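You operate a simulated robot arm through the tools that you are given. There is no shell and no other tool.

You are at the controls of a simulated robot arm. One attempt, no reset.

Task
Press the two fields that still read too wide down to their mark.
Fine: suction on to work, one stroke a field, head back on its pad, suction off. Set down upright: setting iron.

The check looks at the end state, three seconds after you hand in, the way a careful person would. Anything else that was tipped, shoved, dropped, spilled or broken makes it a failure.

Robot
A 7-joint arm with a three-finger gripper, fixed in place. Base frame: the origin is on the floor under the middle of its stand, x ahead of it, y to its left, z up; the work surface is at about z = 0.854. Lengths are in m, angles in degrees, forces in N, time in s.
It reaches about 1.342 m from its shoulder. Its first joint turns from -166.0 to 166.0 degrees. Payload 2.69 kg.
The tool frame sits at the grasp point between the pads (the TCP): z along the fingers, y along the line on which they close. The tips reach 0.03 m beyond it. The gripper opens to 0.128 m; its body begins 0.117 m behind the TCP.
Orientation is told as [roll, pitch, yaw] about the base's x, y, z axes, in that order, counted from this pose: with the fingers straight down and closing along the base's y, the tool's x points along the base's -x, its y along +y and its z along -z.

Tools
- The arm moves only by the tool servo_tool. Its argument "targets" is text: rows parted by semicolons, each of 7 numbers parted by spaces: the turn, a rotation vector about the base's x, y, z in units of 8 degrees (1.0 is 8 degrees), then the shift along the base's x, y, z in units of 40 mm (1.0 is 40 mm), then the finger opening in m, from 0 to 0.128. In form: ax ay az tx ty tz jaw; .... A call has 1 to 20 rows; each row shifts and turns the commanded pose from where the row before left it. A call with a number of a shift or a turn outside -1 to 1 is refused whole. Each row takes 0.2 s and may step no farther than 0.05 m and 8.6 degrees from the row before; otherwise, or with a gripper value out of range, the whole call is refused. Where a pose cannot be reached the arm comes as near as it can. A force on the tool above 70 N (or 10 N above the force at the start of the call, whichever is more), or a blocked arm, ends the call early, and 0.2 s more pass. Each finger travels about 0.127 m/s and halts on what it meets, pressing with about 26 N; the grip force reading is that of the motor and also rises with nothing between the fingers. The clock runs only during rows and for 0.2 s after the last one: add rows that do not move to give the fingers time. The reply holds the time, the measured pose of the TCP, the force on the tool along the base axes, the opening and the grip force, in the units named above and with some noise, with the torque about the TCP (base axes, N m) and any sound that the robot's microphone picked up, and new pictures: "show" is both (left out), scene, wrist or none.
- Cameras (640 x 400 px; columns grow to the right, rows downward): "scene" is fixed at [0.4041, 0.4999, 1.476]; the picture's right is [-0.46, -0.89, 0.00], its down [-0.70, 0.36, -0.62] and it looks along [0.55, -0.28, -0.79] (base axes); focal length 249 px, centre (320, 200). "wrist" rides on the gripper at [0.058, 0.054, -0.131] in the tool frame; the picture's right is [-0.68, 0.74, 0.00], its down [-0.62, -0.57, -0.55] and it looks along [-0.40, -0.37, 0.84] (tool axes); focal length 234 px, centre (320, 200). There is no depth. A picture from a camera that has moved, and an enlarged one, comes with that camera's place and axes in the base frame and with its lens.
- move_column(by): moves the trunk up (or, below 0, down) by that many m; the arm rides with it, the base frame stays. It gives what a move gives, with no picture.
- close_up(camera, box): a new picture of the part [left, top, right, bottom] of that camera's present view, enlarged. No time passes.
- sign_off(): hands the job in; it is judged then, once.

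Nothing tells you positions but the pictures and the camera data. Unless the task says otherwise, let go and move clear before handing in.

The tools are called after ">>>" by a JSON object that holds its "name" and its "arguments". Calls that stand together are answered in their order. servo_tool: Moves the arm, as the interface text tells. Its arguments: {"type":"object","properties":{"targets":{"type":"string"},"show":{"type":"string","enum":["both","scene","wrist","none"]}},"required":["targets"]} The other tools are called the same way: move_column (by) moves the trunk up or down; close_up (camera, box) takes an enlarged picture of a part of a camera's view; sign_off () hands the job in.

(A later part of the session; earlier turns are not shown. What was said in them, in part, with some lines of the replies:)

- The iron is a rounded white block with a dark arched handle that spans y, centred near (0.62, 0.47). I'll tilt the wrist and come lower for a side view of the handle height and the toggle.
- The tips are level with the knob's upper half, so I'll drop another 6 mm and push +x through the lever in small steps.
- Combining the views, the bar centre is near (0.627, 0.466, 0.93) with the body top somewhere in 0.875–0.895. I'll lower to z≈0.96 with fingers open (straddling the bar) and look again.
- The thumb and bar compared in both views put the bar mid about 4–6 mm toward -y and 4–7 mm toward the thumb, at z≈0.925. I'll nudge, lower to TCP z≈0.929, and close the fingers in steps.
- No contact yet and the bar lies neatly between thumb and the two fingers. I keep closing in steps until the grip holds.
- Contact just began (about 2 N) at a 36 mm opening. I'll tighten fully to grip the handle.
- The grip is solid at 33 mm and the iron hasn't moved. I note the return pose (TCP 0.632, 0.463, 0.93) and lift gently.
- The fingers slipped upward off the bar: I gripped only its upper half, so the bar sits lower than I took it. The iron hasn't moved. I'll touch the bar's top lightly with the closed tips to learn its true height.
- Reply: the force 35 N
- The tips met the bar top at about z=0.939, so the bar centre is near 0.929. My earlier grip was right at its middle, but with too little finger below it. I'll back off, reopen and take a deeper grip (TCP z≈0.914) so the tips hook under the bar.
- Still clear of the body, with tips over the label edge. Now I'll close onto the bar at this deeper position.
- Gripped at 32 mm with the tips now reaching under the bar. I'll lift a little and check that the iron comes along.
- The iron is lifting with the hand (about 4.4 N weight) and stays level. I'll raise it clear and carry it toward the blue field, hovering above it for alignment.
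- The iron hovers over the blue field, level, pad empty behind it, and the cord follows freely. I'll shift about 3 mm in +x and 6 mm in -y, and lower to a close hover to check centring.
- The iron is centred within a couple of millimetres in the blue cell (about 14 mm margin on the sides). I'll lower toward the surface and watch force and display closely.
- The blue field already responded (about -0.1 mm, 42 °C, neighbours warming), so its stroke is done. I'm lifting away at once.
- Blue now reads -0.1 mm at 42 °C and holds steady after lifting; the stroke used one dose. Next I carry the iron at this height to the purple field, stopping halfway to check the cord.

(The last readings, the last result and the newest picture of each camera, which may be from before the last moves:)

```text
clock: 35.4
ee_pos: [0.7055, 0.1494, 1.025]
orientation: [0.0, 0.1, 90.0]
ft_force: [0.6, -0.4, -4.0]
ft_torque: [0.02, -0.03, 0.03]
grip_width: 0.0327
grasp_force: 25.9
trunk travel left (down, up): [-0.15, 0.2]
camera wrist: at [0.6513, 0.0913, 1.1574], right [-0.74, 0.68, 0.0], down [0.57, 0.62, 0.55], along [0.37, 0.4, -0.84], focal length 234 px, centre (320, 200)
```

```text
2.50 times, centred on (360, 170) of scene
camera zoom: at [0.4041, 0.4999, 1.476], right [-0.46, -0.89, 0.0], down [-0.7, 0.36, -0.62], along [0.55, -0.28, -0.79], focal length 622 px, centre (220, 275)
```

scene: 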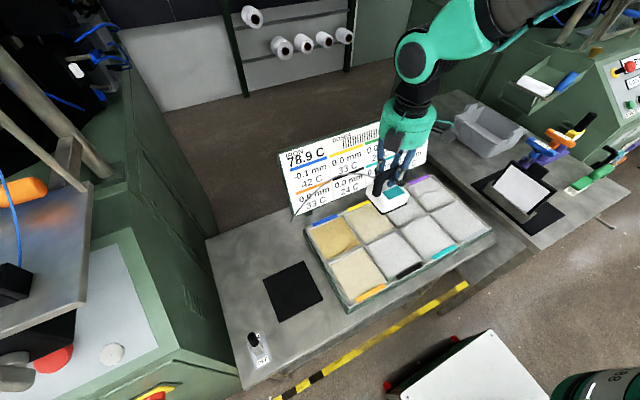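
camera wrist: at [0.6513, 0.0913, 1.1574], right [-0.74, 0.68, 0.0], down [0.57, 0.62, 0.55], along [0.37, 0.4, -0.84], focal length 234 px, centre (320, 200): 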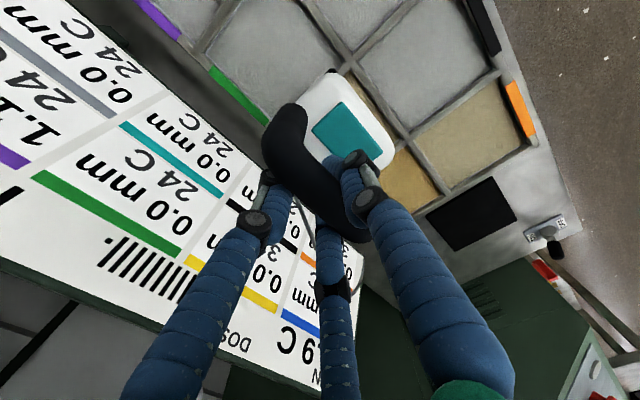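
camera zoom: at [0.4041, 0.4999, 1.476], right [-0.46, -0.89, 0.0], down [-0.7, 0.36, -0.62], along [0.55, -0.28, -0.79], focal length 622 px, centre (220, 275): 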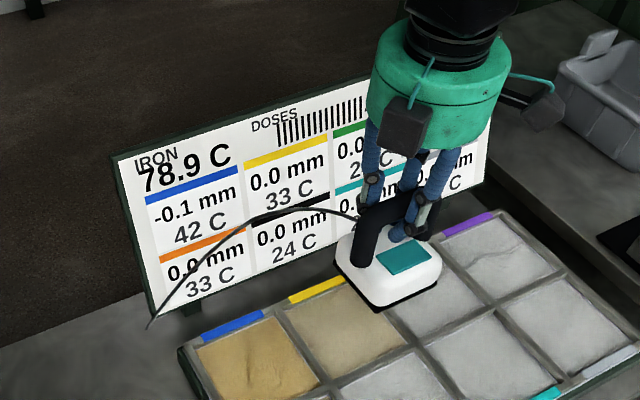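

The cord just drapes along with no drag, and readings hold (blue -0.1 mm, the others 0.0). I continue to a point above the purple field.

>>> {"name": "servo_tool", "arguments": {"targets": "0 0 0 0 -0.6 0 0;0 0 0 0 -0.9 0 0;0 0 0 -0.03 -0.9 0 0;0 0 0 -0.03 -0.9 0 0;0 0 0 0 -0.9 0 0;0 0 0 0 -0.5 0 0;0 0 0 0 0 -0.5 0;0 0 0 0 0 -0.5 0;0 0 0 0 0 -0.4 0;0 0 0 0 0 0 0", "show": "both"}}

>>> {"name": "close_up", "arguments": {"camera": "scene", "box": [370, 140, 490, 250]}}

>>> {"name": "close_up", "arguments": {"camera": "wrist", "box": [200, 20, 440, 220]}}

```text
clock: 37.6
ee_pos: [0.7026, -0.0364, 0.9688]
orientation: [0.0, 0.0, 90.0]
ft_force: [0.1, -0.5, -3.9]
ft_torque: [0.04, -0.01, -0.01]
grip_width: 0.0322
grasp_force: 26.1
trunk travel left (down, up): [-0.15, 0.2]
camera wrist: at [0.6493, -0.0958, 1.1006], right [-0.74, 0.68, 0.0], down [0.57, 0.62, 0.55], along [0.37, 0.4, -0.84], focal length 234 px, centre (320, 200)
```

scene: 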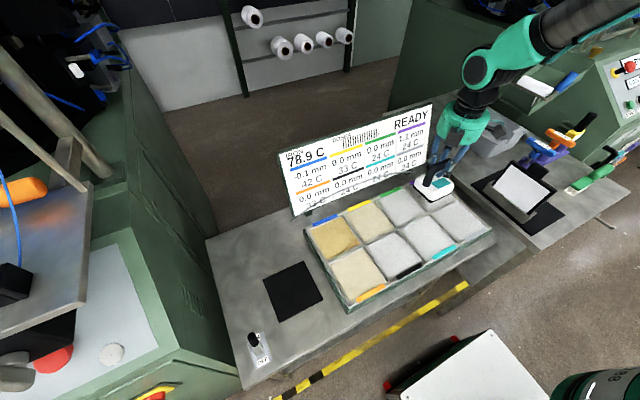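
wrist: 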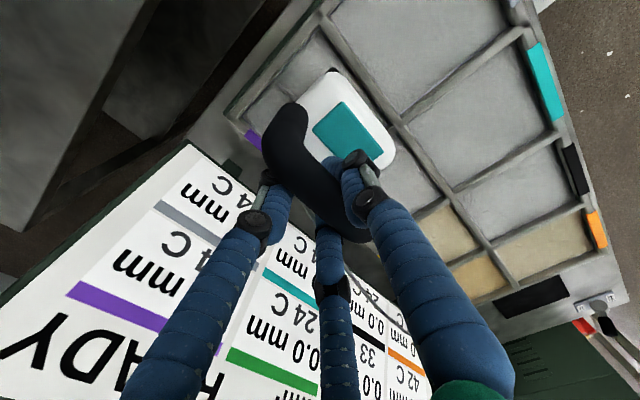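

```text
3.64 times, centred on (430, 195) of scene
camera zoom: at [0.4041, 0.4999, 1.476], right [-0.46, -0.89, 0.0], down [-0.7, 0.36, -0.62], along [0.55, -0.28, -0.79], focal length 905 px, centre (-80, 218)
```

zoom: 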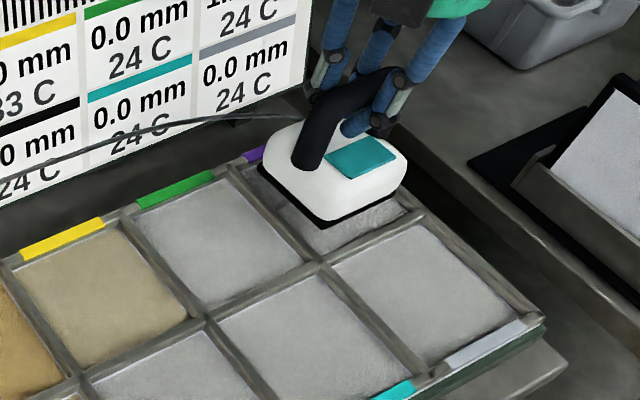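

```text
2.00 times, centred on (320, 120) of wrist
camera zoom: at [0.6493, -0.0958, 1.1006], right [-0.74, 0.68, 0.0], down [0.57, 0.62, 0.55], along [0.37, 0.4, -0.84], focal length 468 px, centre (320, 360)
```

zoom: 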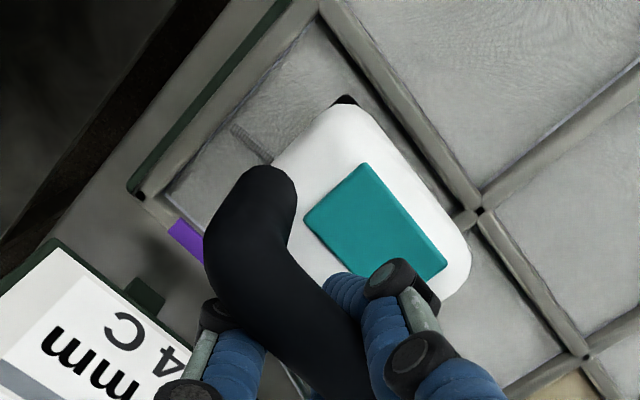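

The iron hovers over purple, but the centring in y is ambiguous between the two views. I'll take tighter close-ups before committing.

>>> {"name": "close_up", "arguments": {"camera": "scene", "box": [400, 160, 480, 220]}}

>>> {"name": "close_up", "arguments": {"camera": "wrist", "box": [220, 20, 360, 140]}}

>>> {"name": "close_up", "arguments": {"camera": "wrist", "box": [320, 60, 480, 200]}}

```text
6.67 times, centred on (440, 190) of scene
camera zoom: at [0.4041, 0.4999, 1.476], right [-0.46, -0.89, 0.0], down [-0.7, 0.36, -0.62], along [0.55, -0.28, -0.79], focal length 1660 px, centre (-480, 267)
```

zoom: 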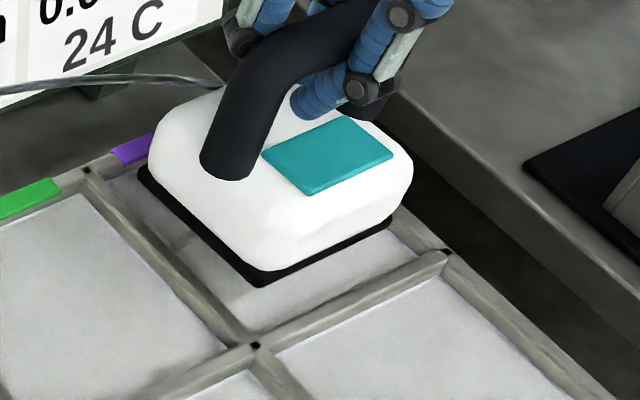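

```text
3.33 times, centred on (290, 80) of wrist
camera zoom: at [0.6493, -0.0958, 1.1006], right [-0.74, 0.68, 0.0], down [0.57, 0.62, 0.55], along [0.37, 0.4, -0.84], focal length 781 px, centre (420, 600)
```

zoom: 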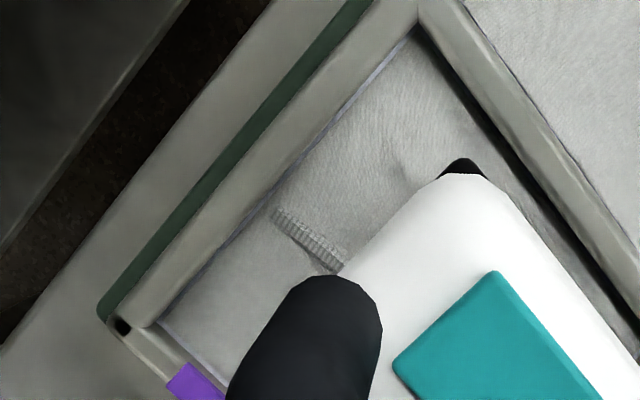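

```text
2.86 times, centred on (400, 130) of wrist
camera zoom: at [0.6493, -0.0958, 1.1006], right [-0.74, 0.68, 0.0], down [0.57, 0.62, 0.55], along [0.37, 0.4, -0.84], focal length 669 px, centre (91, 400)
```

zoom: 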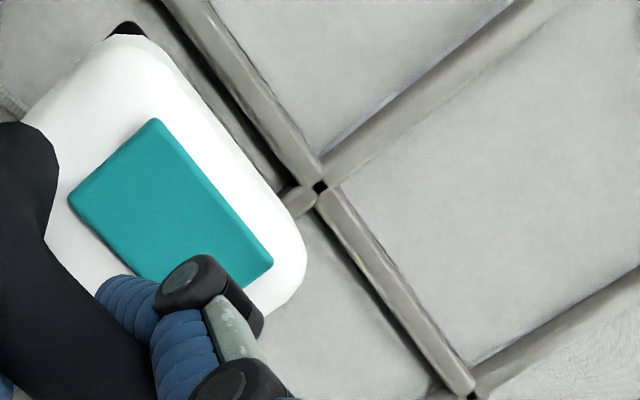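

Comparing rib corners in matching wrist views shows the iron sits about 10–12 mm too far toward +y relative to how blue was aligned. I'll correct that at hover height and compare again with the blue picture.

>>> {"name": "servo_tool", "arguments": {"targets": "0 0 0 0.05 -0.3 0 0;0 0 0 0 0 -0.08 0;0 0 0 0 0 0 0", "show": "none"}}

>>> {"name": "close_up", "arguments": {"camera": "wrist", "box": [200, 20, 440, 220]}}

>>> {"name": "close_up", "arguments": {"camera": "scene", "box": [400, 160, 480, 220]}}

>>> {"name": "close_up", "arguments": {"camera": "wrist", "box": [220, 20, 360, 140]}}

>>> {"name": "close_up", "arguments": {"camera": "wrist", "box": [320, 60, 480, 200]}}

```text
clock: 38.4
ee_pos: [0.704, -0.0486, 0.9649]
orientation: [0.0, 0.0, 90.0]
ft_force: [0.5, 0.3, -4.2]
ft_torque: [0.01, -0.01, 0.0]
grip_width: 0.0322
grasp_force: 26.3
trunk travel left (down, up): [-0.15, 0.2]
```

```text
2.00 times, centred on (320, 120) of wrist
camera zoom: at [0.6509, -0.1079, 1.0971], right [-0.74, 0.68, 0.0], down [0.57, 0.62, 0.55], along [0.37, 0.4, -0.84], focal length 468 px, centre (320, 360)
```

zoom: 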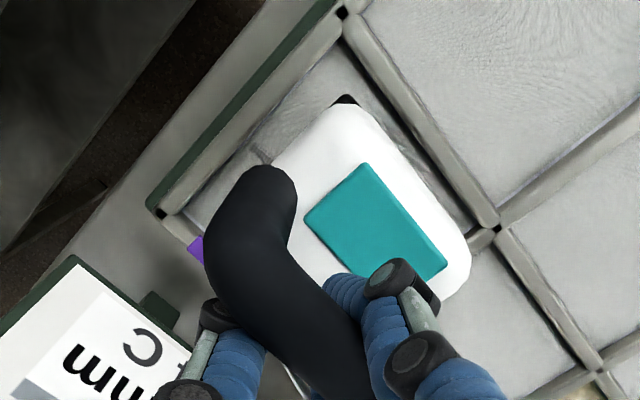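

```text
6.67 times, centred on (440, 190) of scene
camera zoom: at [0.4041, 0.4999, 1.476], right [-0.46, -0.89, 0.0], down [-0.7, 0.36, -0.62], along [0.55, -0.28, -0.79], focal length 1660 px, centre (-480, 267)
```

zoom: 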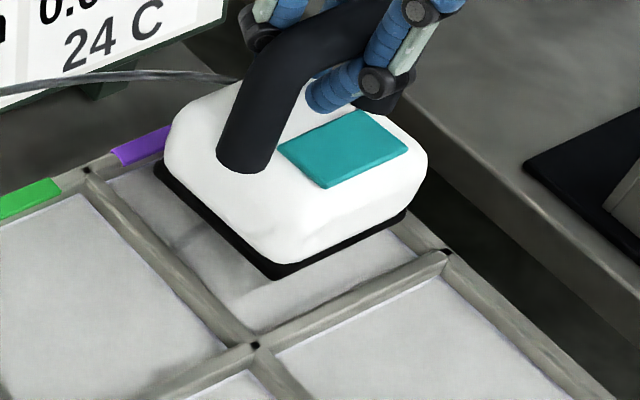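

```text
3.33 times, centred on (290, 80) of wrist
camera zoom: at [0.6509, -0.1079, 1.0971], right [-0.74, 0.68, 0.0], down [0.57, 0.62, 0.55], along [0.37, 0.4, -0.84], focal length 781 px, centre (420, 600)
```

zoom: 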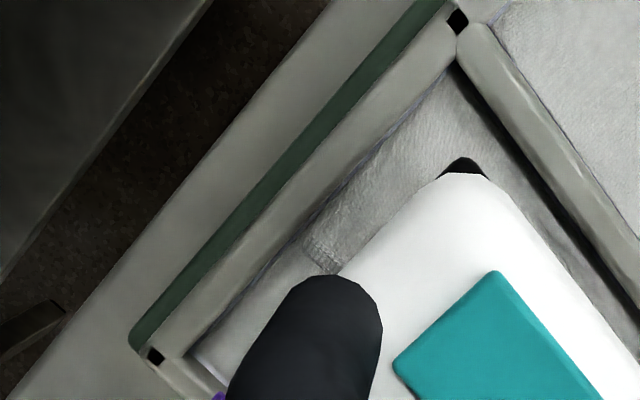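

```text
2.86 times, centred on (400, 130) of wrist
camera zoom: at [0.6509, -0.1079, 1.0971], right [-0.74, 0.68, 0.0], down [0.57, 0.62, 0.55], along [0.37, 0.4, -0.84], focal length 669 px, centre (91, 400)
```

zoom: 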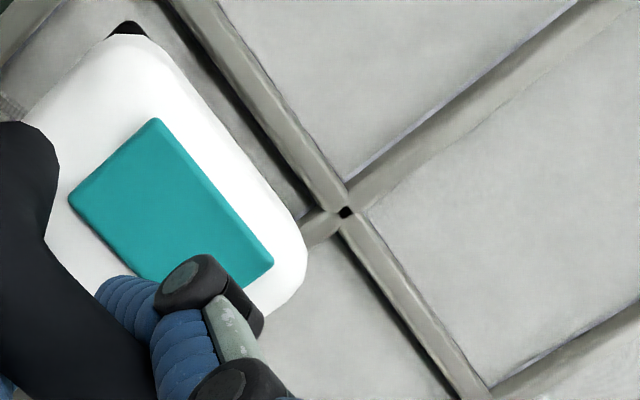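

The dots around the cell now match the blue alignment within about 3 mm, so the iron is well centred over purple. I repeat the same gentle lowering stroke as on blue.

>>> {"name": "servo_tool", "arguments": {"targets": "0 0 0 0 0 -0.2 0;0 0 0 0 0 -0.2 0;0 0 0 0 0 -0.1 0", "show": "scene"}}

>>> {"name": "close_up", "arguments": {"camera": "scene", "box": [270, 90, 450, 250]}}

```text
clock: 39.2
ee_pos: [0.704, -0.049, 0.9454]
orientation: [-0.1, 0.0, 90.0]
ft_force: [0.4, -0.5, -3.5]
ft_torque: [0.02, -0.02, 0.02]
grip_width: 0.0324
grasp_force: 25.9
trunk travel left (down, up): [-0.15, 0.2]
```

scene: 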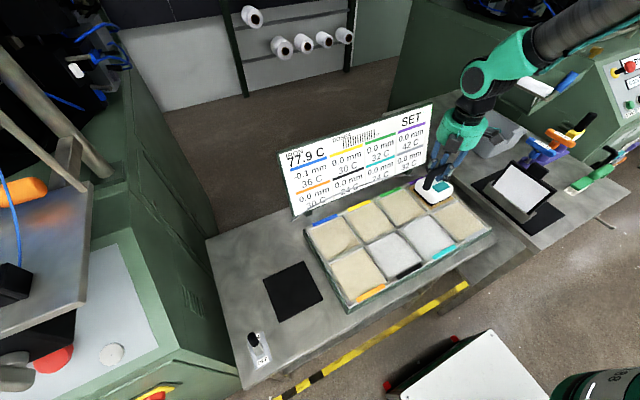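

```text
2.50 times, centred on (360, 170) of scene
camera zoom: at [0.4041, 0.4999, 1.476], right [-0.46, -0.89, 0.0], down [-0.7, 0.36, -0.62], along [0.55, -0.28, -0.79], focal length 622 px, centre (220, 275)
```

zoom: 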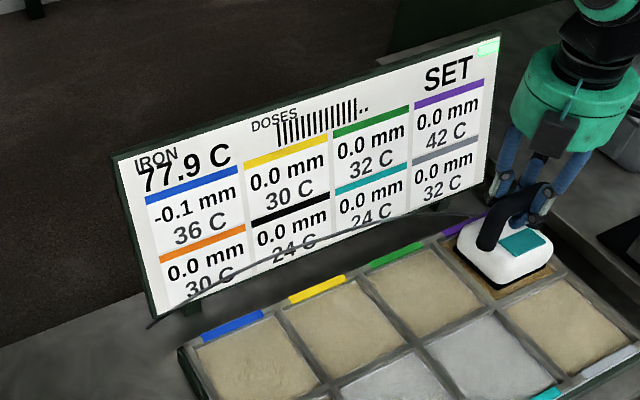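

Purple reads 0.0 mm and the display says SET. I lift off straight up at once.

>>> {"name": "servo_tool", "arguments": {"targets": "0 0 0 0 0 0.8 0;0 0 0 0 0 0.8 0;0 0 0 0 0 0.4 0", "show": "scene"}}

>>> {"name": "close_up", "arguments": {"camera": "scene", "box": [270, 90, 450, 250]}}

```text
clock: 40.0
ee_pos: [0.7039, -0.0493, 1.0241]
orientation: [0.0, 0.0, 90.0]
ft_force: [-0.4, 0.3, -3.3]
ft_torque: [0.02, -0.09, -0.03]
grip_width: 0.0324
grasp_force: 25.6
trunk travel left (down, up): [-0.15, 0.2]
```

scene: 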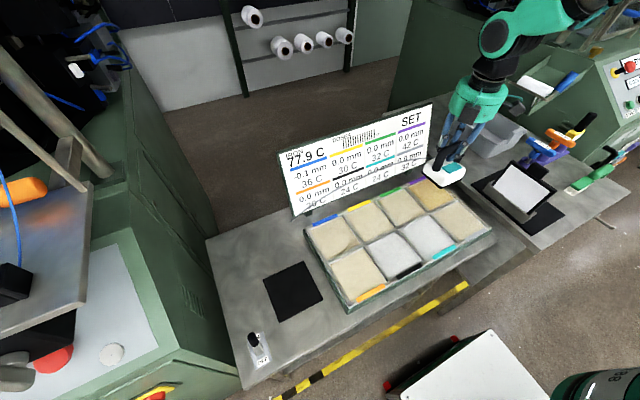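

```text
2.50 times, centred on (360, 170) of scene
camera zoom: at [0.4041, 0.4999, 1.476], right [-0.46, -0.89, 0.0], down [-0.7, 0.36, -0.62], along [0.55, -0.28, -0.79], focal length 622 px, centre (220, 275)
```

zoom: 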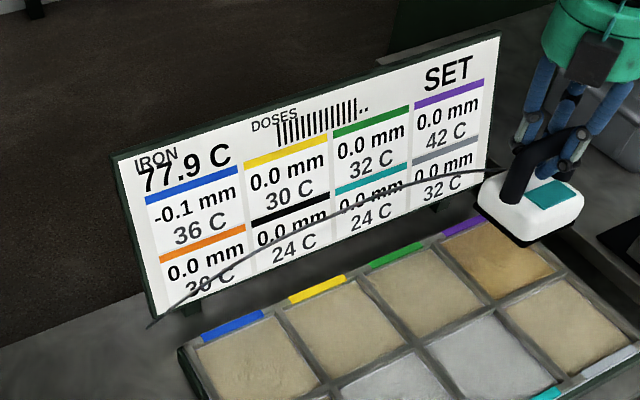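

Both fields are done (blue -0.1, purple 0.0, everything else 0.0). Now I carry the iron back at this height to above its pad.

>>> {"name": "servo_tool", "arguments": {"targets": "0 0 0 -0.12 0.6 0 0;0 0 0 -0.12 0.9 0 0;0 0 0 -0.12 0.9 0 0;0 0 0 -0.12 0.9 0 0;0 0 0 -0.12 0.9 0 0;0 0 0 -0.12 0.9 0 0;0 0 0 -0.12 0.9 0 0;0 0 0 -0.12 0.9 0 0;0 0 0 -0.12 0.9 0 0;0 0 0 -0.12 0.9 0 0;0 0 0 -0.12 0.9 0 0;0 0 0 -0.12 0.9 0 0;0 0 0 -0.12 0.9 0 0;0 0 0 -0.12 0.8 0 0;0 0 0 -0.12 0.6 0 0;0 0 0 0 0 0 0", "show": "both"}}

>>> {"name": "close_up", "arguments": {"camera": "scene", "box": [240, 215, 350, 330]}}

>>> {"name": "close_up", "arguments": {"camera": "wrist", "box": [220, 20, 420, 220]}}

```text
clock: 43.4
ee_pos: [0.6332, 0.4638, 1.0246]
orientation: [0.0, 0.0, 90.0]
ft_force: [0.1, 0.2, -4.8]
ft_torque: [-0.01, -0.07, 0.02]
grip_width: 0.0324
grasp_force: 26.3
trunk travel left (down, up): [-0.15, 0.2]
camera wrist: at [0.5788, 0.4052, 1.1575], right [-0.74, 0.68, 0.0], down [0.57, 0.62, 0.55], along [0.37, 0.4, -0.84], focal length 234 px, centre (320, 200)
```

scene: 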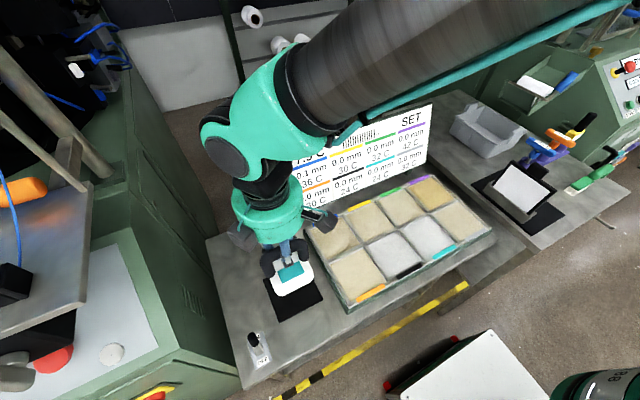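
wrist: 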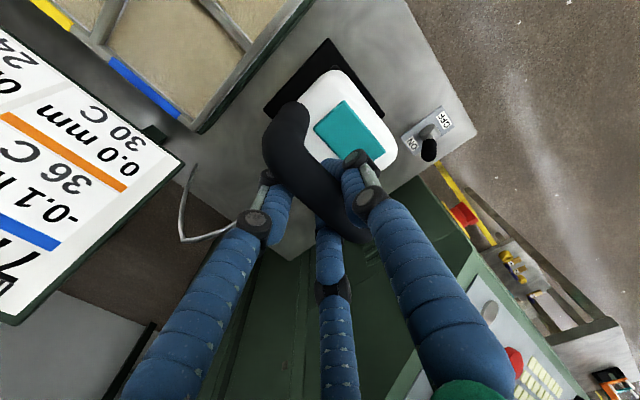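

```text
3.48 times, centred on (295, 272) of scene
camera zoom: at [0.4041, 0.4999, 1.476], right [-0.46, -0.89, 0.0], down [-0.7, 0.36, -0.62], along [0.55, -0.28, -0.79], focal length 866 px, centre (407, -52)
```

zoom: 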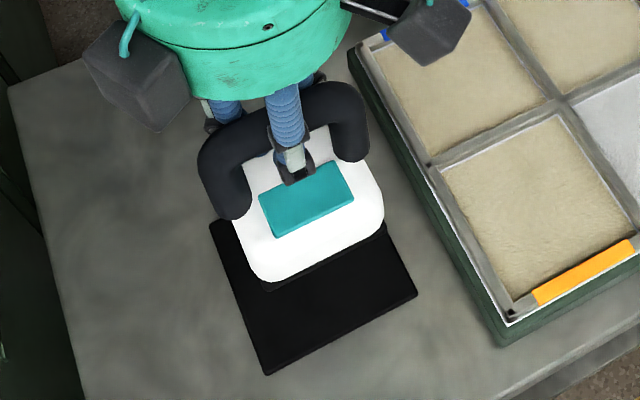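

```text
2.00 times, centred on (320, 120) of wrist
camera zoom: at [0.5788, 0.4052, 1.1575], right [-0.74, 0.68, 0.0], down [0.57, 0.62, 0.55], along [0.37, 0.4, -0.84], focal length 468 px, centre (320, 360)
```

zoom: 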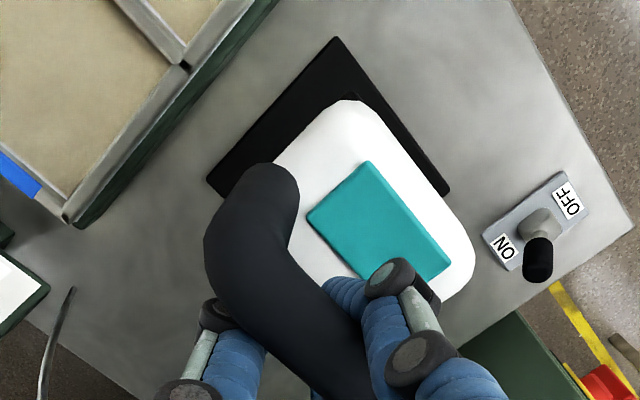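

The iron is over the pad again, gripped just as before. I lower to about 9 mm above the rest height and check.

>>> {"name": "servo_tool", "arguments": {"targets": "0 0 0 0.04 -0.04 -0.7 0;0 0 0 0 0 -0.7 0;0 0 0 0 0 -0.6 0;0 0 0 0 0 -0.3 0;0 0 0 0 0 -0.15 0;0 0 0 0 0 0 0", "show": "scene"}}

>>> {"name": "close_up", "arguments": {"camera": "scene", "box": [240, 225, 350, 330]}}

>>> {"name": "close_up", "arguments": {"camera": "wrist", "box": [220, 60, 420, 260]}}

```text
clock: 44.8
ee_pos: [0.6345, 0.4621, 0.9269]
orientation: [-0.1, -0.1, 89.9]
ft_force: [0.6, 0.3, -4.4]
ft_torque: [0.02, -0.08, -0.03]
grip_width: 0.0326
grasp_force: 25.6
trunk travel left (down, up): [-0.15, 0.2]
```

scene: 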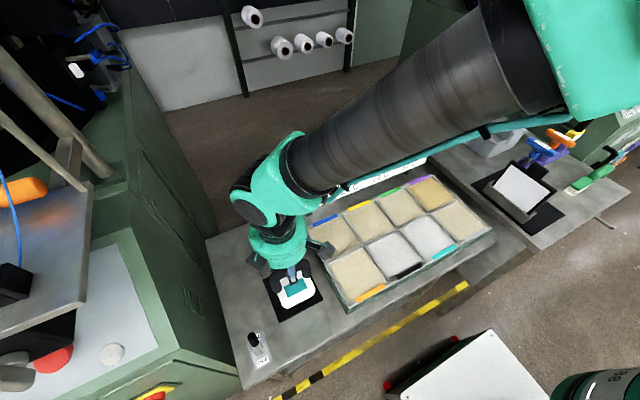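

```text
3.81 times, centred on (295, 278) of scene
camera zoom: at [0.4041, 0.4999, 1.476], right [-0.46, -0.89, 0.0], down [-0.7, 0.36, -0.62], along [0.55, -0.28, -0.79], focal length 948 px, centre (415, -95)
```

zoom: 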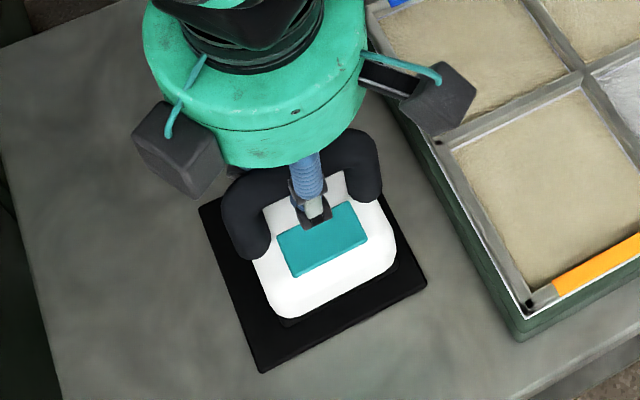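

```text
2.00 times, centred on (320, 160) of wrist
camera zoom: at [0.5807, 0.4029, 1.0591], right [-0.74, 0.68, 0.0], down [0.57, 0.62, 0.55], along [0.37, 0.4, -0.84], focal length 468 px, centre (320, 280)
```

zoom: 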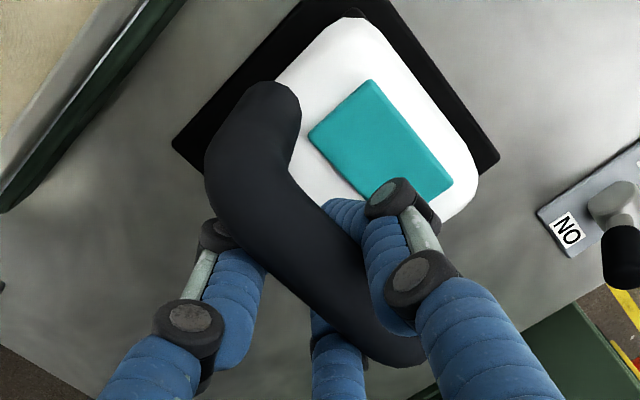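

>>> {"name": "servo_tool", "arguments": {"targets": "0 0 0 0 0.05 -0.1 0;0 0 0 0 0 -0.1 0;0 0 0 0 0 -0.05 0;0 0 0 0 0 0 0", "show": "none"}}

```text
clock: 45.8
ee_pos: [0.634, 0.463, 0.9169]
orientation: [0.1, 0.1, 90.0]
ft_force: [-0.2, 0.1, -3.5]
ft_torque: [-0.04, -0.07, 0.0]
grip_width: 0.0328
grasp_force: 25.9
trunk travel left (down, up): [-0.15, 0.2]
```

>>> {"name": "servo_tool", "arguments": {"targets": "0 0 0 0 0 -0.04 0;0 0 0 0 0 0 0", "show": "none"}}

```text
clock: 46.4
ee_pos: [0.634, 0.4643, 0.9186]
orientation: [-0.1, -0.1, 90.0]
ft_force: [-2.2, 0.1, 8.8]
ft_torque: [-0.29, -0.19, -0.06]
grip_width: 0.0326
grasp_force: 25.9
trunk travel left (down, up): [-0.15, 0.2]
```

The iron is down on the pad (contact force shows). I'll ease the pressure, confirm by picture, and open the fingers.

>>> {"name": "servo_tool", "arguments": {"targets": "0 0 0 0 0 0.02 0;0 0 0 0 0 0 0.034;0 0 0 0 0 0 0.04;0 0 0 0 0 0 0.06;0 0 0 0 0 0 0.09;0 0 0 0 0 0 0.128;0 0 0 0 0 0 0.128", "show": "both"}}

>>> {"name": "close_up", "arguments": {"camera": "scene", "box": [240, 225, 350, 330]}}

>>> {"name": "close_up", "arguments": {"camera": "wrist", "box": [220, 60, 420, 260]}}

```text
clock: 48.0
ee_pos: [0.6335, 0.4643, 0.9166]
orientation: [0.0, 0.0, 90.0]
ft_force: [0.9, 0.4, 0.4]
ft_torque: [-0.01, 0.01, -0.02]
grip_width: 0.1282
grasp_force: 0.1
trunk travel left (down, up): [-0.15, 0.2]
camera wrist: at [0.5805, 0.4046, 1.049], right [-0.74, 0.68, 0.0], down [0.57, 0.62, 0.55], along [0.37, 0.4, -0.84], focal length 234 px, centre (320, 200)
```

scene: 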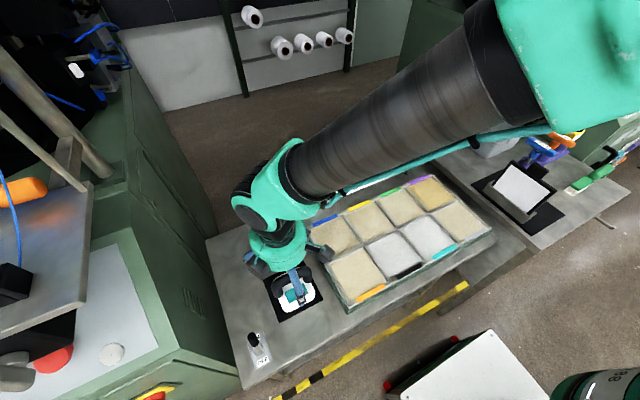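
wrist: 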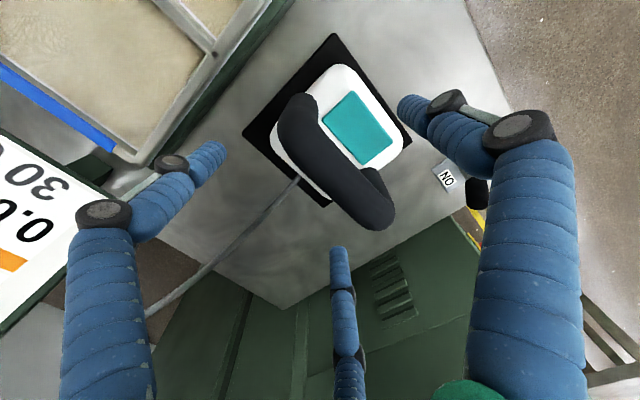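

```text
3.81 times, centred on (295, 278) of scene
camera zoom: at [0.4041, 0.4999, 1.476], right [-0.46, -0.89, 0.0], down [-0.7, 0.36, -0.62], along [0.55, -0.28, -0.79], focal length 948 px, centre (415, -95)
```

zoom: 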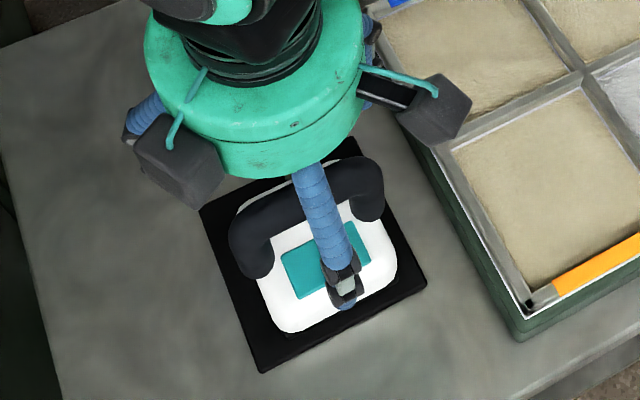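

```text
2.00 times, centred on (320, 160) of wrist
camera zoom: at [0.5805, 0.4046, 1.049], right [-0.74, 0.68, 0.0], down [0.57, 0.62, 0.55], along [0.37, 0.4, -0.84], focal length 468 px, centre (320, 280)
```

zoom: 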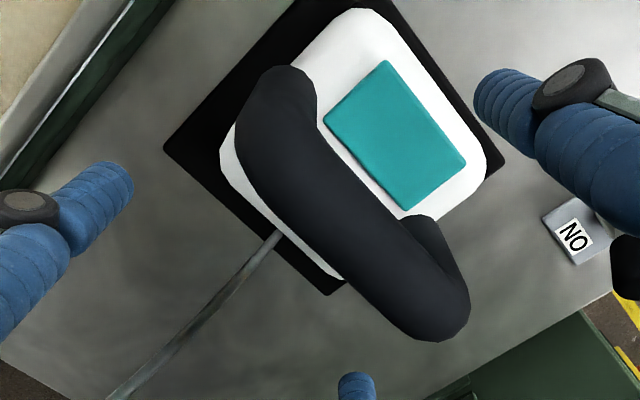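

The iron is released and stands upright on its pad, though it seems to have crept roughly a centimetre toward -x on release. I'll look closer at how it sits.

>>> {"name": "close_up", "arguments": {"camera": "scene", "box": [260, 255, 330, 320]}}

>>> {"name": "close_up", "arguments": {"camera": "wrist", "box": [230, 20, 420, 210]}}

```text
6.15 times, centred on (295, 288) of scene
camera zoom: at [0.4041, 0.4999, 1.476], right [-0.46, -0.89, 0.0], down [-0.7, 0.36, -0.62], along [0.55, -0.28, -0.79], focal length 1532 px, centre (474, -338)
```

zoom: 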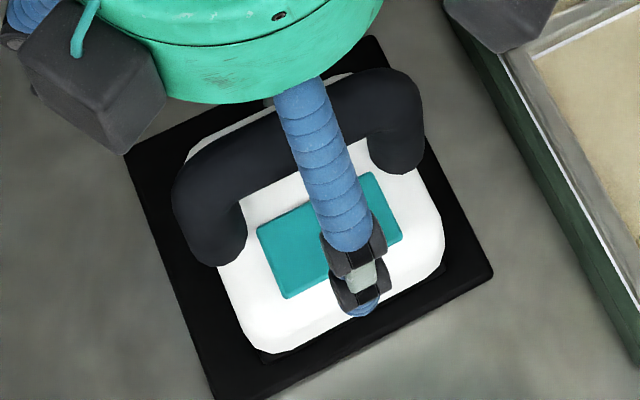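

```text
2.11 times, centred on (325, 115) of wrist
camera zoom: at [0.5805, 0.4046, 1.049], right [-0.74, 0.68, 0.0], down [0.57, 0.62, 0.55], along [0.37, 0.4, -0.84], focal length 493 px, centre (310, 379)
```

zoom: 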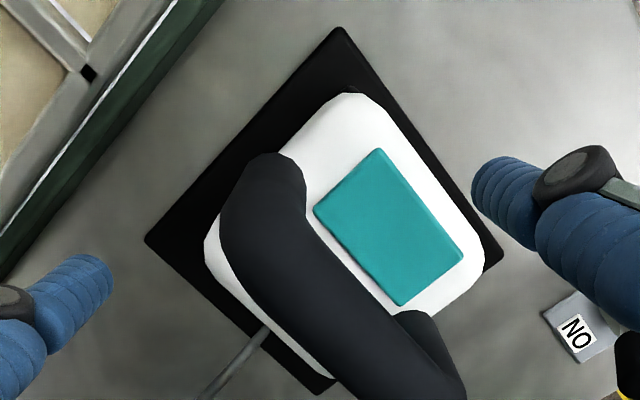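

The iron sits upright and fully on the pad, a few millimetres off centre, which is fine. Next I rise, rotate back to yaw 0, and move to the +x side of the suction toggle with fingers closed.

>>> {"name": "servo_tool", "arguments": {"targets": "0 0 0 0 0 0.5 0.128;0 0 0 0 0 0.9 0.128;0 0 0 0 0 1 0.128;0 0 0 0 0 1 0.128;0 0 -0.9375 -0.06 0.255 0.05 0.128;0 0 -0.9375 -0.06 0.255 0.05 0.128;0 0 -0.9375 -0.06 0.255 0 0.1;0 0 -0.9375 -0.06 0.255 0 0.07;0 0 -0.9375 -0.06 0.255 0 0.04;0 0 -0.9375 -0.06 0.255 0 0.01;0 0 -0.9375 -0.06 0.255 0 0;0 0 -0.9375 -0.06 0.255 0 0;0 0 -0.9375 -0.06 0.255 0 0;0 0 -0.9375 -0.06 0.255 0 0;0 0 -0.9375 -0.06 0.255 0 0;0 0 -0.9375 -0.06 0.255 0 0;0 0 0 0 0 0 0", "show": "both"}}

>>> {"name": "close_up", "arguments": {"camera": "wrist", "box": [240, 80, 420, 260]}}

>>> {"name": "close_up", "arguments": {"camera": "scene", "box": [220, 240, 340, 390]}}

```text
clock: 51.6
ee_pos: [0.6051, 0.5864, 1.057]
orientation: [0.0, 0.0, -0.2]
ft_force: [0.1, -0.2, 0.0]
ft_torque: [-0.02, 0.01, 0.0]
grip_width: 0.0022
grasp_force: 26.7
trunk travel left (down, up): [-0.15, 0.2]
camera wrist: at [0.5465, 0.6397, 1.1888], right [0.68, 0.74, 0.0], down [0.62, -0.57, 0.55], along [0.4, -0.37, -0.84], focal length 234 px, centre (320, 200)
```

scene: 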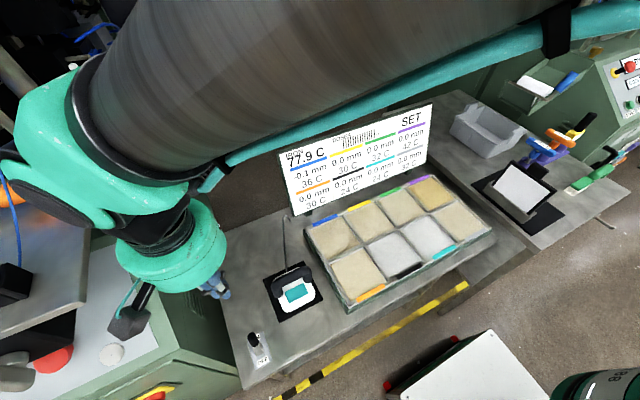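
wrist: 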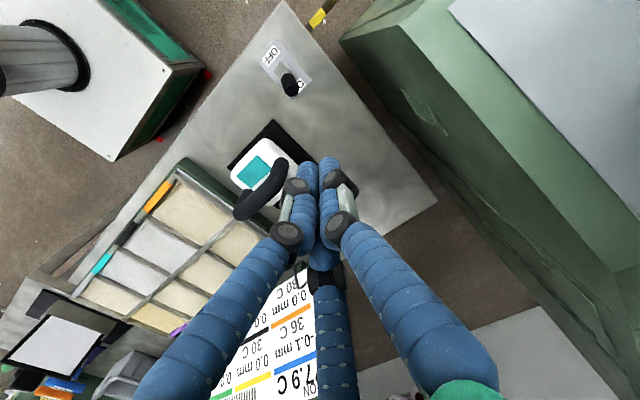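

```text
2.22 times, centred on (330, 170) of wrist
camera zoom: at [0.5465, 0.6397, 1.1888], right [0.68, 0.74, 0.0], down [0.62, -0.57, 0.55], along [0.4, -0.37, -0.84], focal length 520 px, centre (298, 267)
```

zoom: 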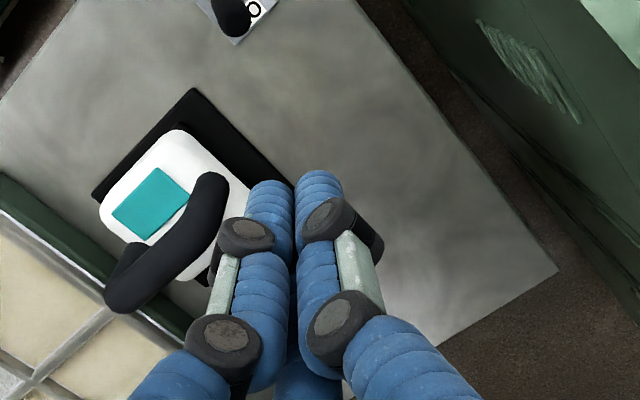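

```text
2.67 times, centred on (280, 315) of scene
camera zoom: at [0.4041, 0.4999, 1.476], right [-0.46, -0.89, 0.0], down [-0.7, 0.36, -0.62], along [0.55, -0.28, -0.79], focal length 664 px, centre (427, -107)
```

zoom: 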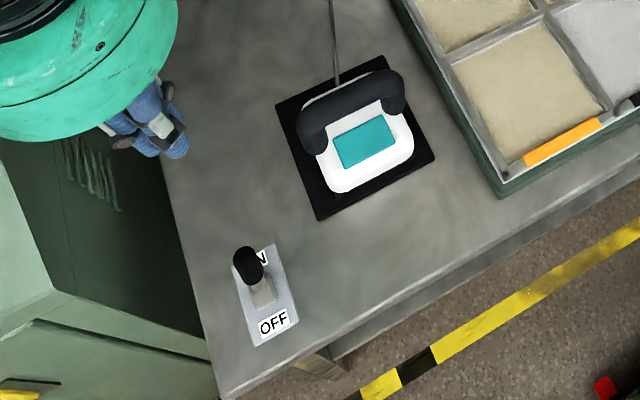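

The iron looks good on its pad and the toggle leans toward ON (+x). I descend on its +x side with tips at knob height, then push -x.

>>> {"name": "servo_tool", "arguments": {"targets": "0 0 0 0 0 -0.8 0;0 0 0 0 0 -0.8 0;0 0 0 0 0 -0.8 0;0 0 0 0 0 -0.8 0;0 0 0 0 0 -0.82 0;0 0 0 0 0 0 0", "show": "wrist"}}

>>> {"name": "close_up", "arguments": {"camera": "wrist", "box": [220, 60, 420, 260]}}

```text
clock: 53.0
ee_pos: [0.6047, 0.5866, 0.896]
orientation: [-0.1, 0.0, 0.0]
ft_force: [0.4, 0.5, 0.2]
ft_torque: [-0.02, 0.02, -0.02]
grip_width: 0.0024
grasp_force: 26.5
trunk travel left (down, up): [-0.15, 0.2]
camera wrist: at [0.5475, 0.6401, 1.0273], right [0.68, 0.74, 0.0], down [0.62, -0.57, 0.55], along [0.4, -0.37, -0.84], focal length 234 px, centre (320, 200)
```

wrist: 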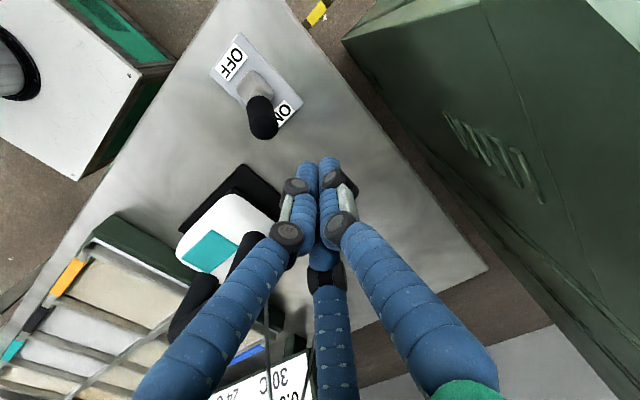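

```text
2.00 times, centred on (320, 160) of wrist
camera zoom: at [0.5475, 0.6401, 1.0273], right [0.68, 0.74, 0.0], down [0.62, -0.57, 0.55], along [0.4, -0.37, -0.84], focal length 468 px, centre (320, 280)
```

zoom: 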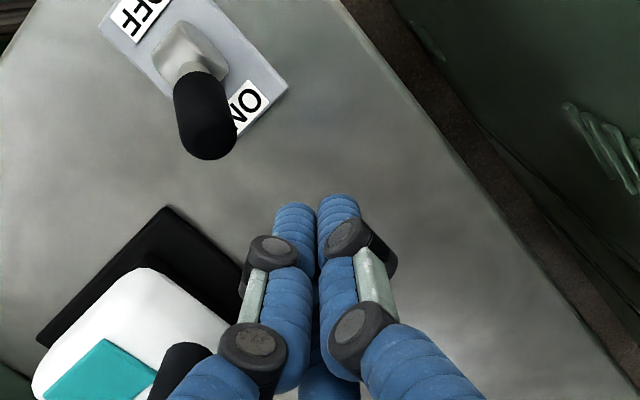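

>>> {"name": "servo_tool", "arguments": {"targets": "0 0 0 -0.25 0 0 0;0 0 0 -0.25 0 0 0;0 0 0 -0.25 0 0 0;0 0 0 -0.25 0 0 0;0 0 0 -0.25 0 0 0", "show": "wrist"}}

>>> {"name": "close_up", "arguments": {"camera": "scene", "box": [270, 90, 450, 250]}}

```text
clock: 54.2
ee_pos: [0.5539, 0.5871, 0.8959]
orientation: [0.0, 0.0, 0.0]
ft_force: [-0.1, 0.2, 0.6]
ft_torque: [0.01, 0.03, 0.01]
grip_width: 0.0019
grasp_force: 25.8
trunk travel left (down, up): [-0.15, 0.2]
camera wrist: at [0.4971, 0.6393, 1.0276], right [0.68, 0.74, 0.0], down [0.62, -0.57, 0.55], along [0.4, -0.37, -0.84], focal length 234 px, centre (320, 200)
```

wrist: 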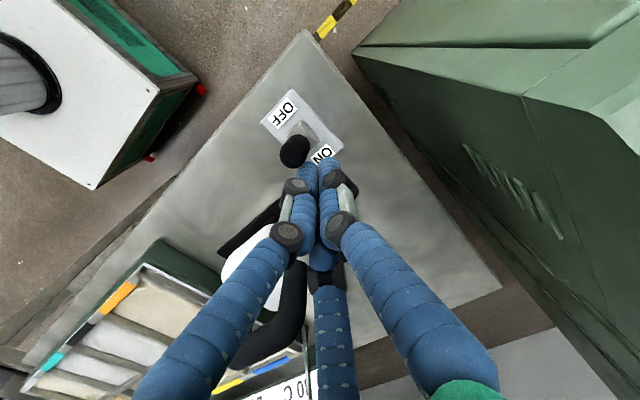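

```text
2.50 times, centred on (360, 170) of scene
camera zoom: at [0.4041, 0.4999, 1.476], right [-0.46, -0.89, 0.0], down [-0.7, 0.36, -0.62], along [0.55, -0.28, -0.79], focal length 622 px, centre (220, 275)
```

zoom: 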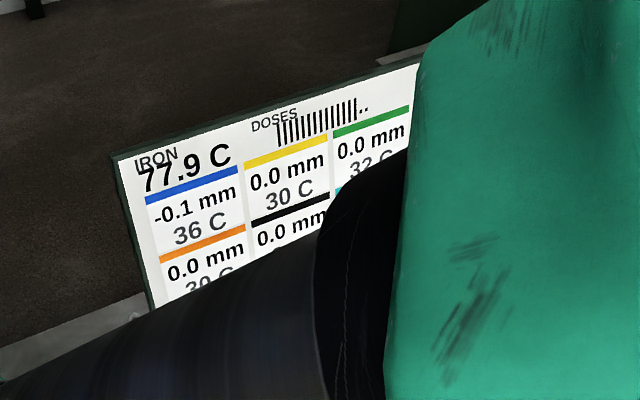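

>>> {"name": "servo_tool", "arguments": {"targets": "0 0 0 -0.2 0 0 0;0 0 0 -0.2 0 0 0;0 0 0 -0.17 0 0 0", "show": "both"}}

>>> {"name": "close_up", "arguments": {"camera": "wrist", "box": [220, 60, 420, 260]}}

```text
clock: 55.1
ee_pos: [0.5399, 0.5857, 0.8983]
orientation: [0.4, -0.5, -0.1]
ft_force: [11.8, -5.8, 2.7]
ft_torque: [-0.23, -0.19, 0.06]
grip_width: 0.002
grasp_force: 25.8
trunk travel left (down, up): [-0.15, 0.2]
stopped in row 3: the force on the tool passed its limit at 73 N (the readings are from after the stop); the commanded pose is now the measured one
camera wrist: at [0.4813, 0.6377, 1.0304], right [0.68, 0.74, 0.01], down [0.61, -0.57, 0.55], along [0.41, -0.37, -0.83], focal length 234 px, centre (320, 200)
```

scene: 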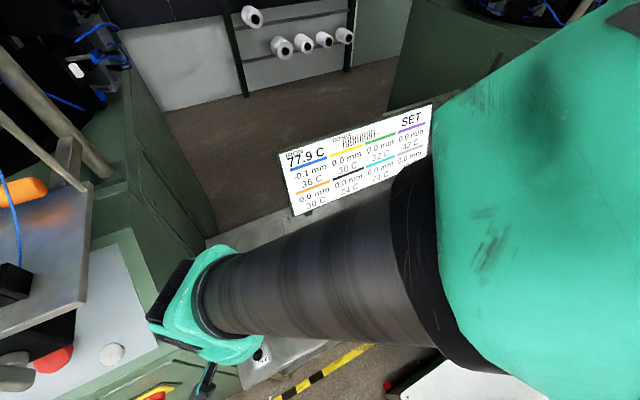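
wrist: 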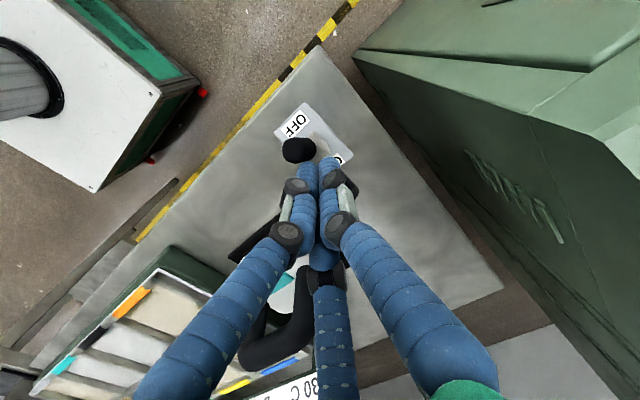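

```text
2.00 times, centred on (320, 160) of wrist
camera zoom: at [0.4813, 0.6377, 1.0304], right [0.68, 0.74, 0.01], down [0.61, -0.57, 0.55], along [0.41, -0.37, -0.83], focal length 468 px, centre (320, 280)
```

zoom: 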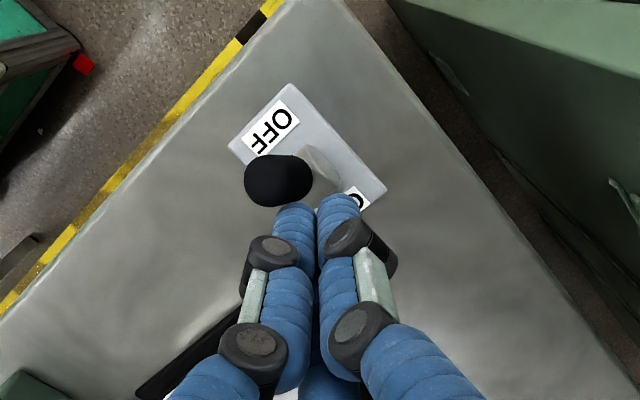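

The lever met its end stop (the push stopped on force). I'll back away +x and check whether it sits in OFF.

>>> {"name": "servo_tool", "arguments": {"targets": "0 0 0 0.5 0 0 0;0 0 0 0.5 0 0 0;0 0 0 0 0 0 0", "show": "both"}}

>>> {"name": "close_up", "arguments": {"camera": "wrist", "box": [220, 60, 420, 260]}}

>>> {"name": "close_up", "arguments": {"camera": "scene", "box": [270, 90, 450, 250]}}

```text
clock: 55.9
ee_pos: [0.5809, 0.5854, 0.8966]
orientation: [0.3, -0.4, -0.1]
ft_force: [1.2, 0.4, 0.0]
ft_torque: [0.01, 0.04, 0.0]
grip_width: 0.0019
grasp_force: 25.8
trunk travel left (down, up): [-0.15, 0.2]
camera wrist: at [0.52, 0.6385, 1.0292], right [0.68, 0.74, 0.01], down [0.61, -0.57, 0.55], along [0.41, -0.37, -0.83], focal length 234 px, centre (320, 200)
```

scene: 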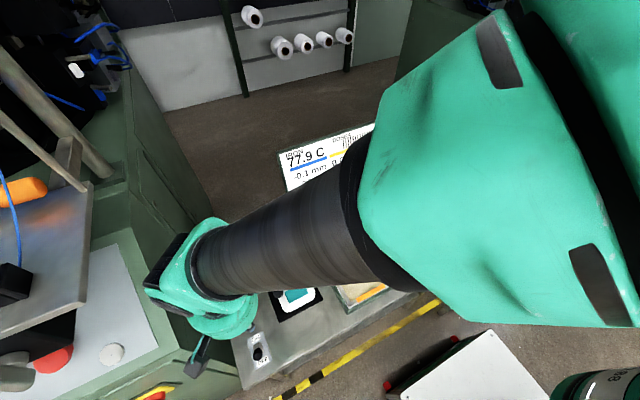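
wrist: 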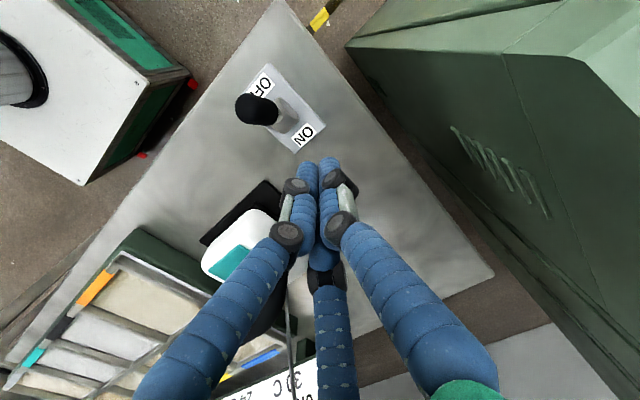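

```text
2.00 times, centred on (320, 160) of wrist
camera zoom: at [0.52, 0.6385, 1.0292], right [0.68, 0.74, 0.01], down [0.61, -0.57, 0.55], along [0.41, -0.37, -0.83], focal length 468 px, centre (320, 280)
```

zoom: 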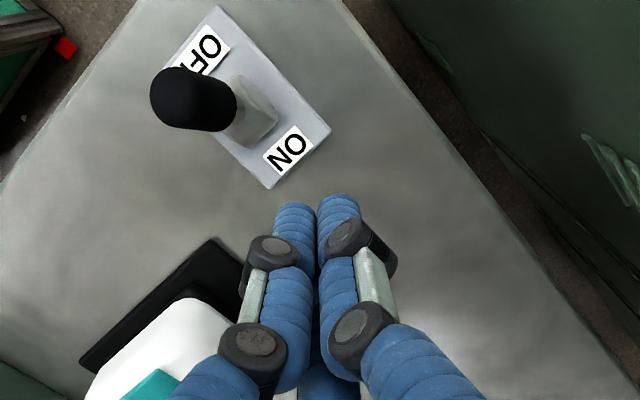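

```text
2.50 times, centred on (360, 170) of scene
camera zoom: at [0.4041, 0.4999, 1.476], right [-0.46, -0.89, 0.0], down [-0.7, 0.36, -0.62], along [0.55, -0.28, -0.79], focal length 622 px, centre (220, 275)
```

zoom: 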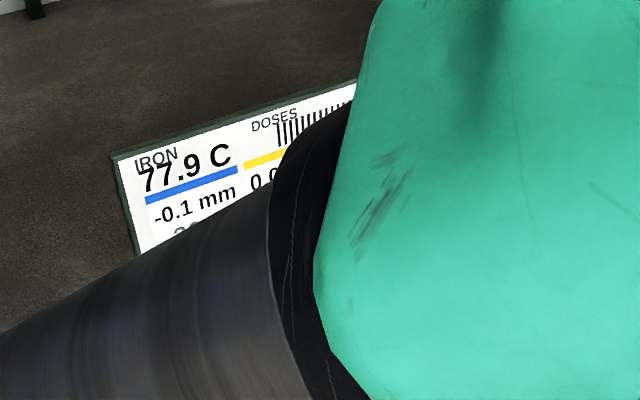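

The lever now leans to OFF. I'll rise straight up, move clear to the starting area, and verify the display and everything else.

>>> {"name": "servo_tool", "arguments": {"targets": "0 0 0 0 0 1 0;0 0 0 0 0 1 0;0 0 0 0 0 1 0;0 0 0 0 0 1 0;0 0 0 0.15 -0.85 0.38 0;0 0 0 0.15 -0.85 0.38 0;0 0 0 0.15 -0.85 0.38 0;0 0 0 0.15 -0.85 0.38 0;0 0 0 0.15 -0.85 0.38 0;0 0 0 0.15 -0.85 0.38 0;0 0 0 0.15 -0.85 0.38 0;0 0 0 0.15 -0.85 0.38 0;0 0 0 0.15 -0.85 0.38 0;0 0 0 0 0 0 0", "show": "both"}}

>>> {"name": "close_up", "arguments": {"camera": "scene", "box": [270, 90, 450, 220]}}

>>> {"name": "close_up", "arguments": {"camera": "scene", "box": [220, 240, 350, 390]}}

>>> {"name": "close_up", "arguments": {"camera": "wrist", "box": [150, 0, 640, 400]}}

```text
clock: 58.9
ee_pos: [0.6315, 0.2795, 1.1944]
orientation: [0.3, -0.6, 0.1]
ft_force: [0.4, -0.5, 0.7]
ft_torque: [0.03, -0.03, -0.01]
grip_width: 0.0023
grasp_force: 25.9
trunk travel left (down, up): [-0.15, 0.2]
camera wrist: at [0.5728, 0.3317, 1.3262], right [0.68, 0.74, 0.01], down [0.61, -0.57, 0.55], along [0.41, -0.37, -0.83], focal length 234 px, centre (320, 200)
```

scene: 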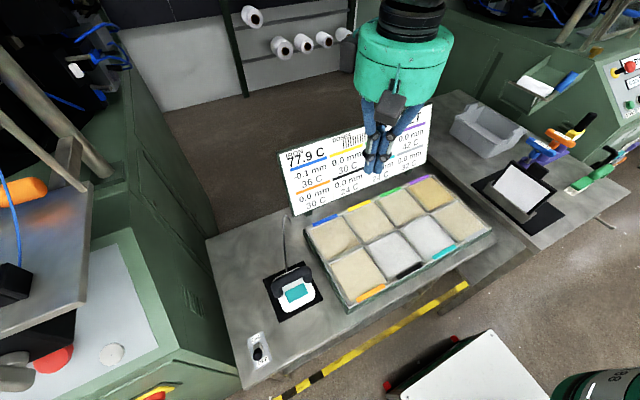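
wrist: 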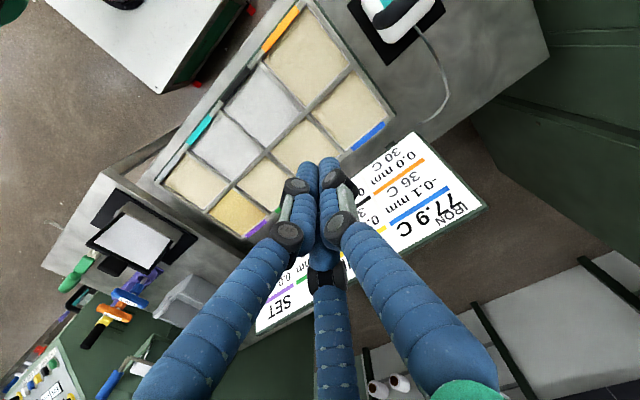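

```text
3.08 times, centred on (360, 155) of scene
camera zoom: at [0.4041, 0.4999, 1.476], right [-0.46, -0.89, 0.0], down [-0.7, 0.36, -0.62], along [0.55, -0.28, -0.79], focal length 766 px, centre (197, 338)
```

zoom: 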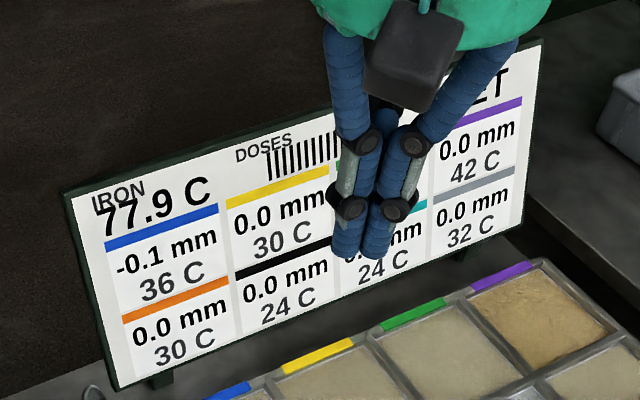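

```text
2.67 times, centred on (285, 315) of scene
camera zoom: at [0.4041, 0.4999, 1.476], right [-0.46, -0.89, 0.0], down [-0.7, 0.36, -0.62], along [0.55, -0.28, -0.79], focal length 664 px, centre (413, -107)
```

zoom: 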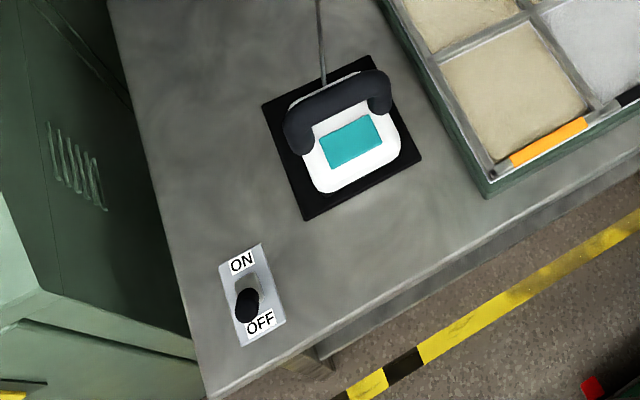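

```text
1.00 times, centred on (395, 200) of wrist (not enlarged: the box is as wide or as high as the picture)
camera zoom: at [0.5728, 0.3317, 1.3262], right [0.68, 0.74, 0.01], down [0.61, -0.57, 0.55], along [0.41, -0.37, -0.83], focal length 234 px, centre (245, 200)
```

zoom: 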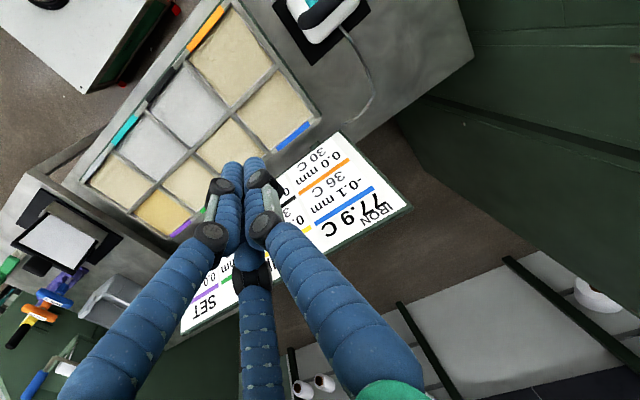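

Everything checks out. Purple reads 0.0 mm, blue -0.1 mm, all other fields 0.0 mm, and the status shows SET. The iron stands upright on its pad, the toggle is back in its original OFF position, and the arm is clear. I'm handing in.

>>> {"name": "sign_off", "arguments": {}}

```text
The job is handed in.
```

I pressed both fields that read too wide and handed the job in. I don't have the result of the check yet.

- **Fields:** Purple reads 0.0 mm and blue reads -0.1 mm, each from one stroke. The other six still read 0.0 mm, and the display status is SET.
- **Iron:** It stands upright and fully on its pad, a few millimetres off centre. On my first grip the fingers slipped off its handle, but the iron did not move.
- **Suction:** The toggle is back where it started, leaning to OFF. The display still showed SET rather than OFF afterwards, so I am going by the lever position. That last push also met a hard stop and tripped the force limit at 73 N.
- **Surroundings:** The arm is clear, and I saw nothing else tipped or moved.
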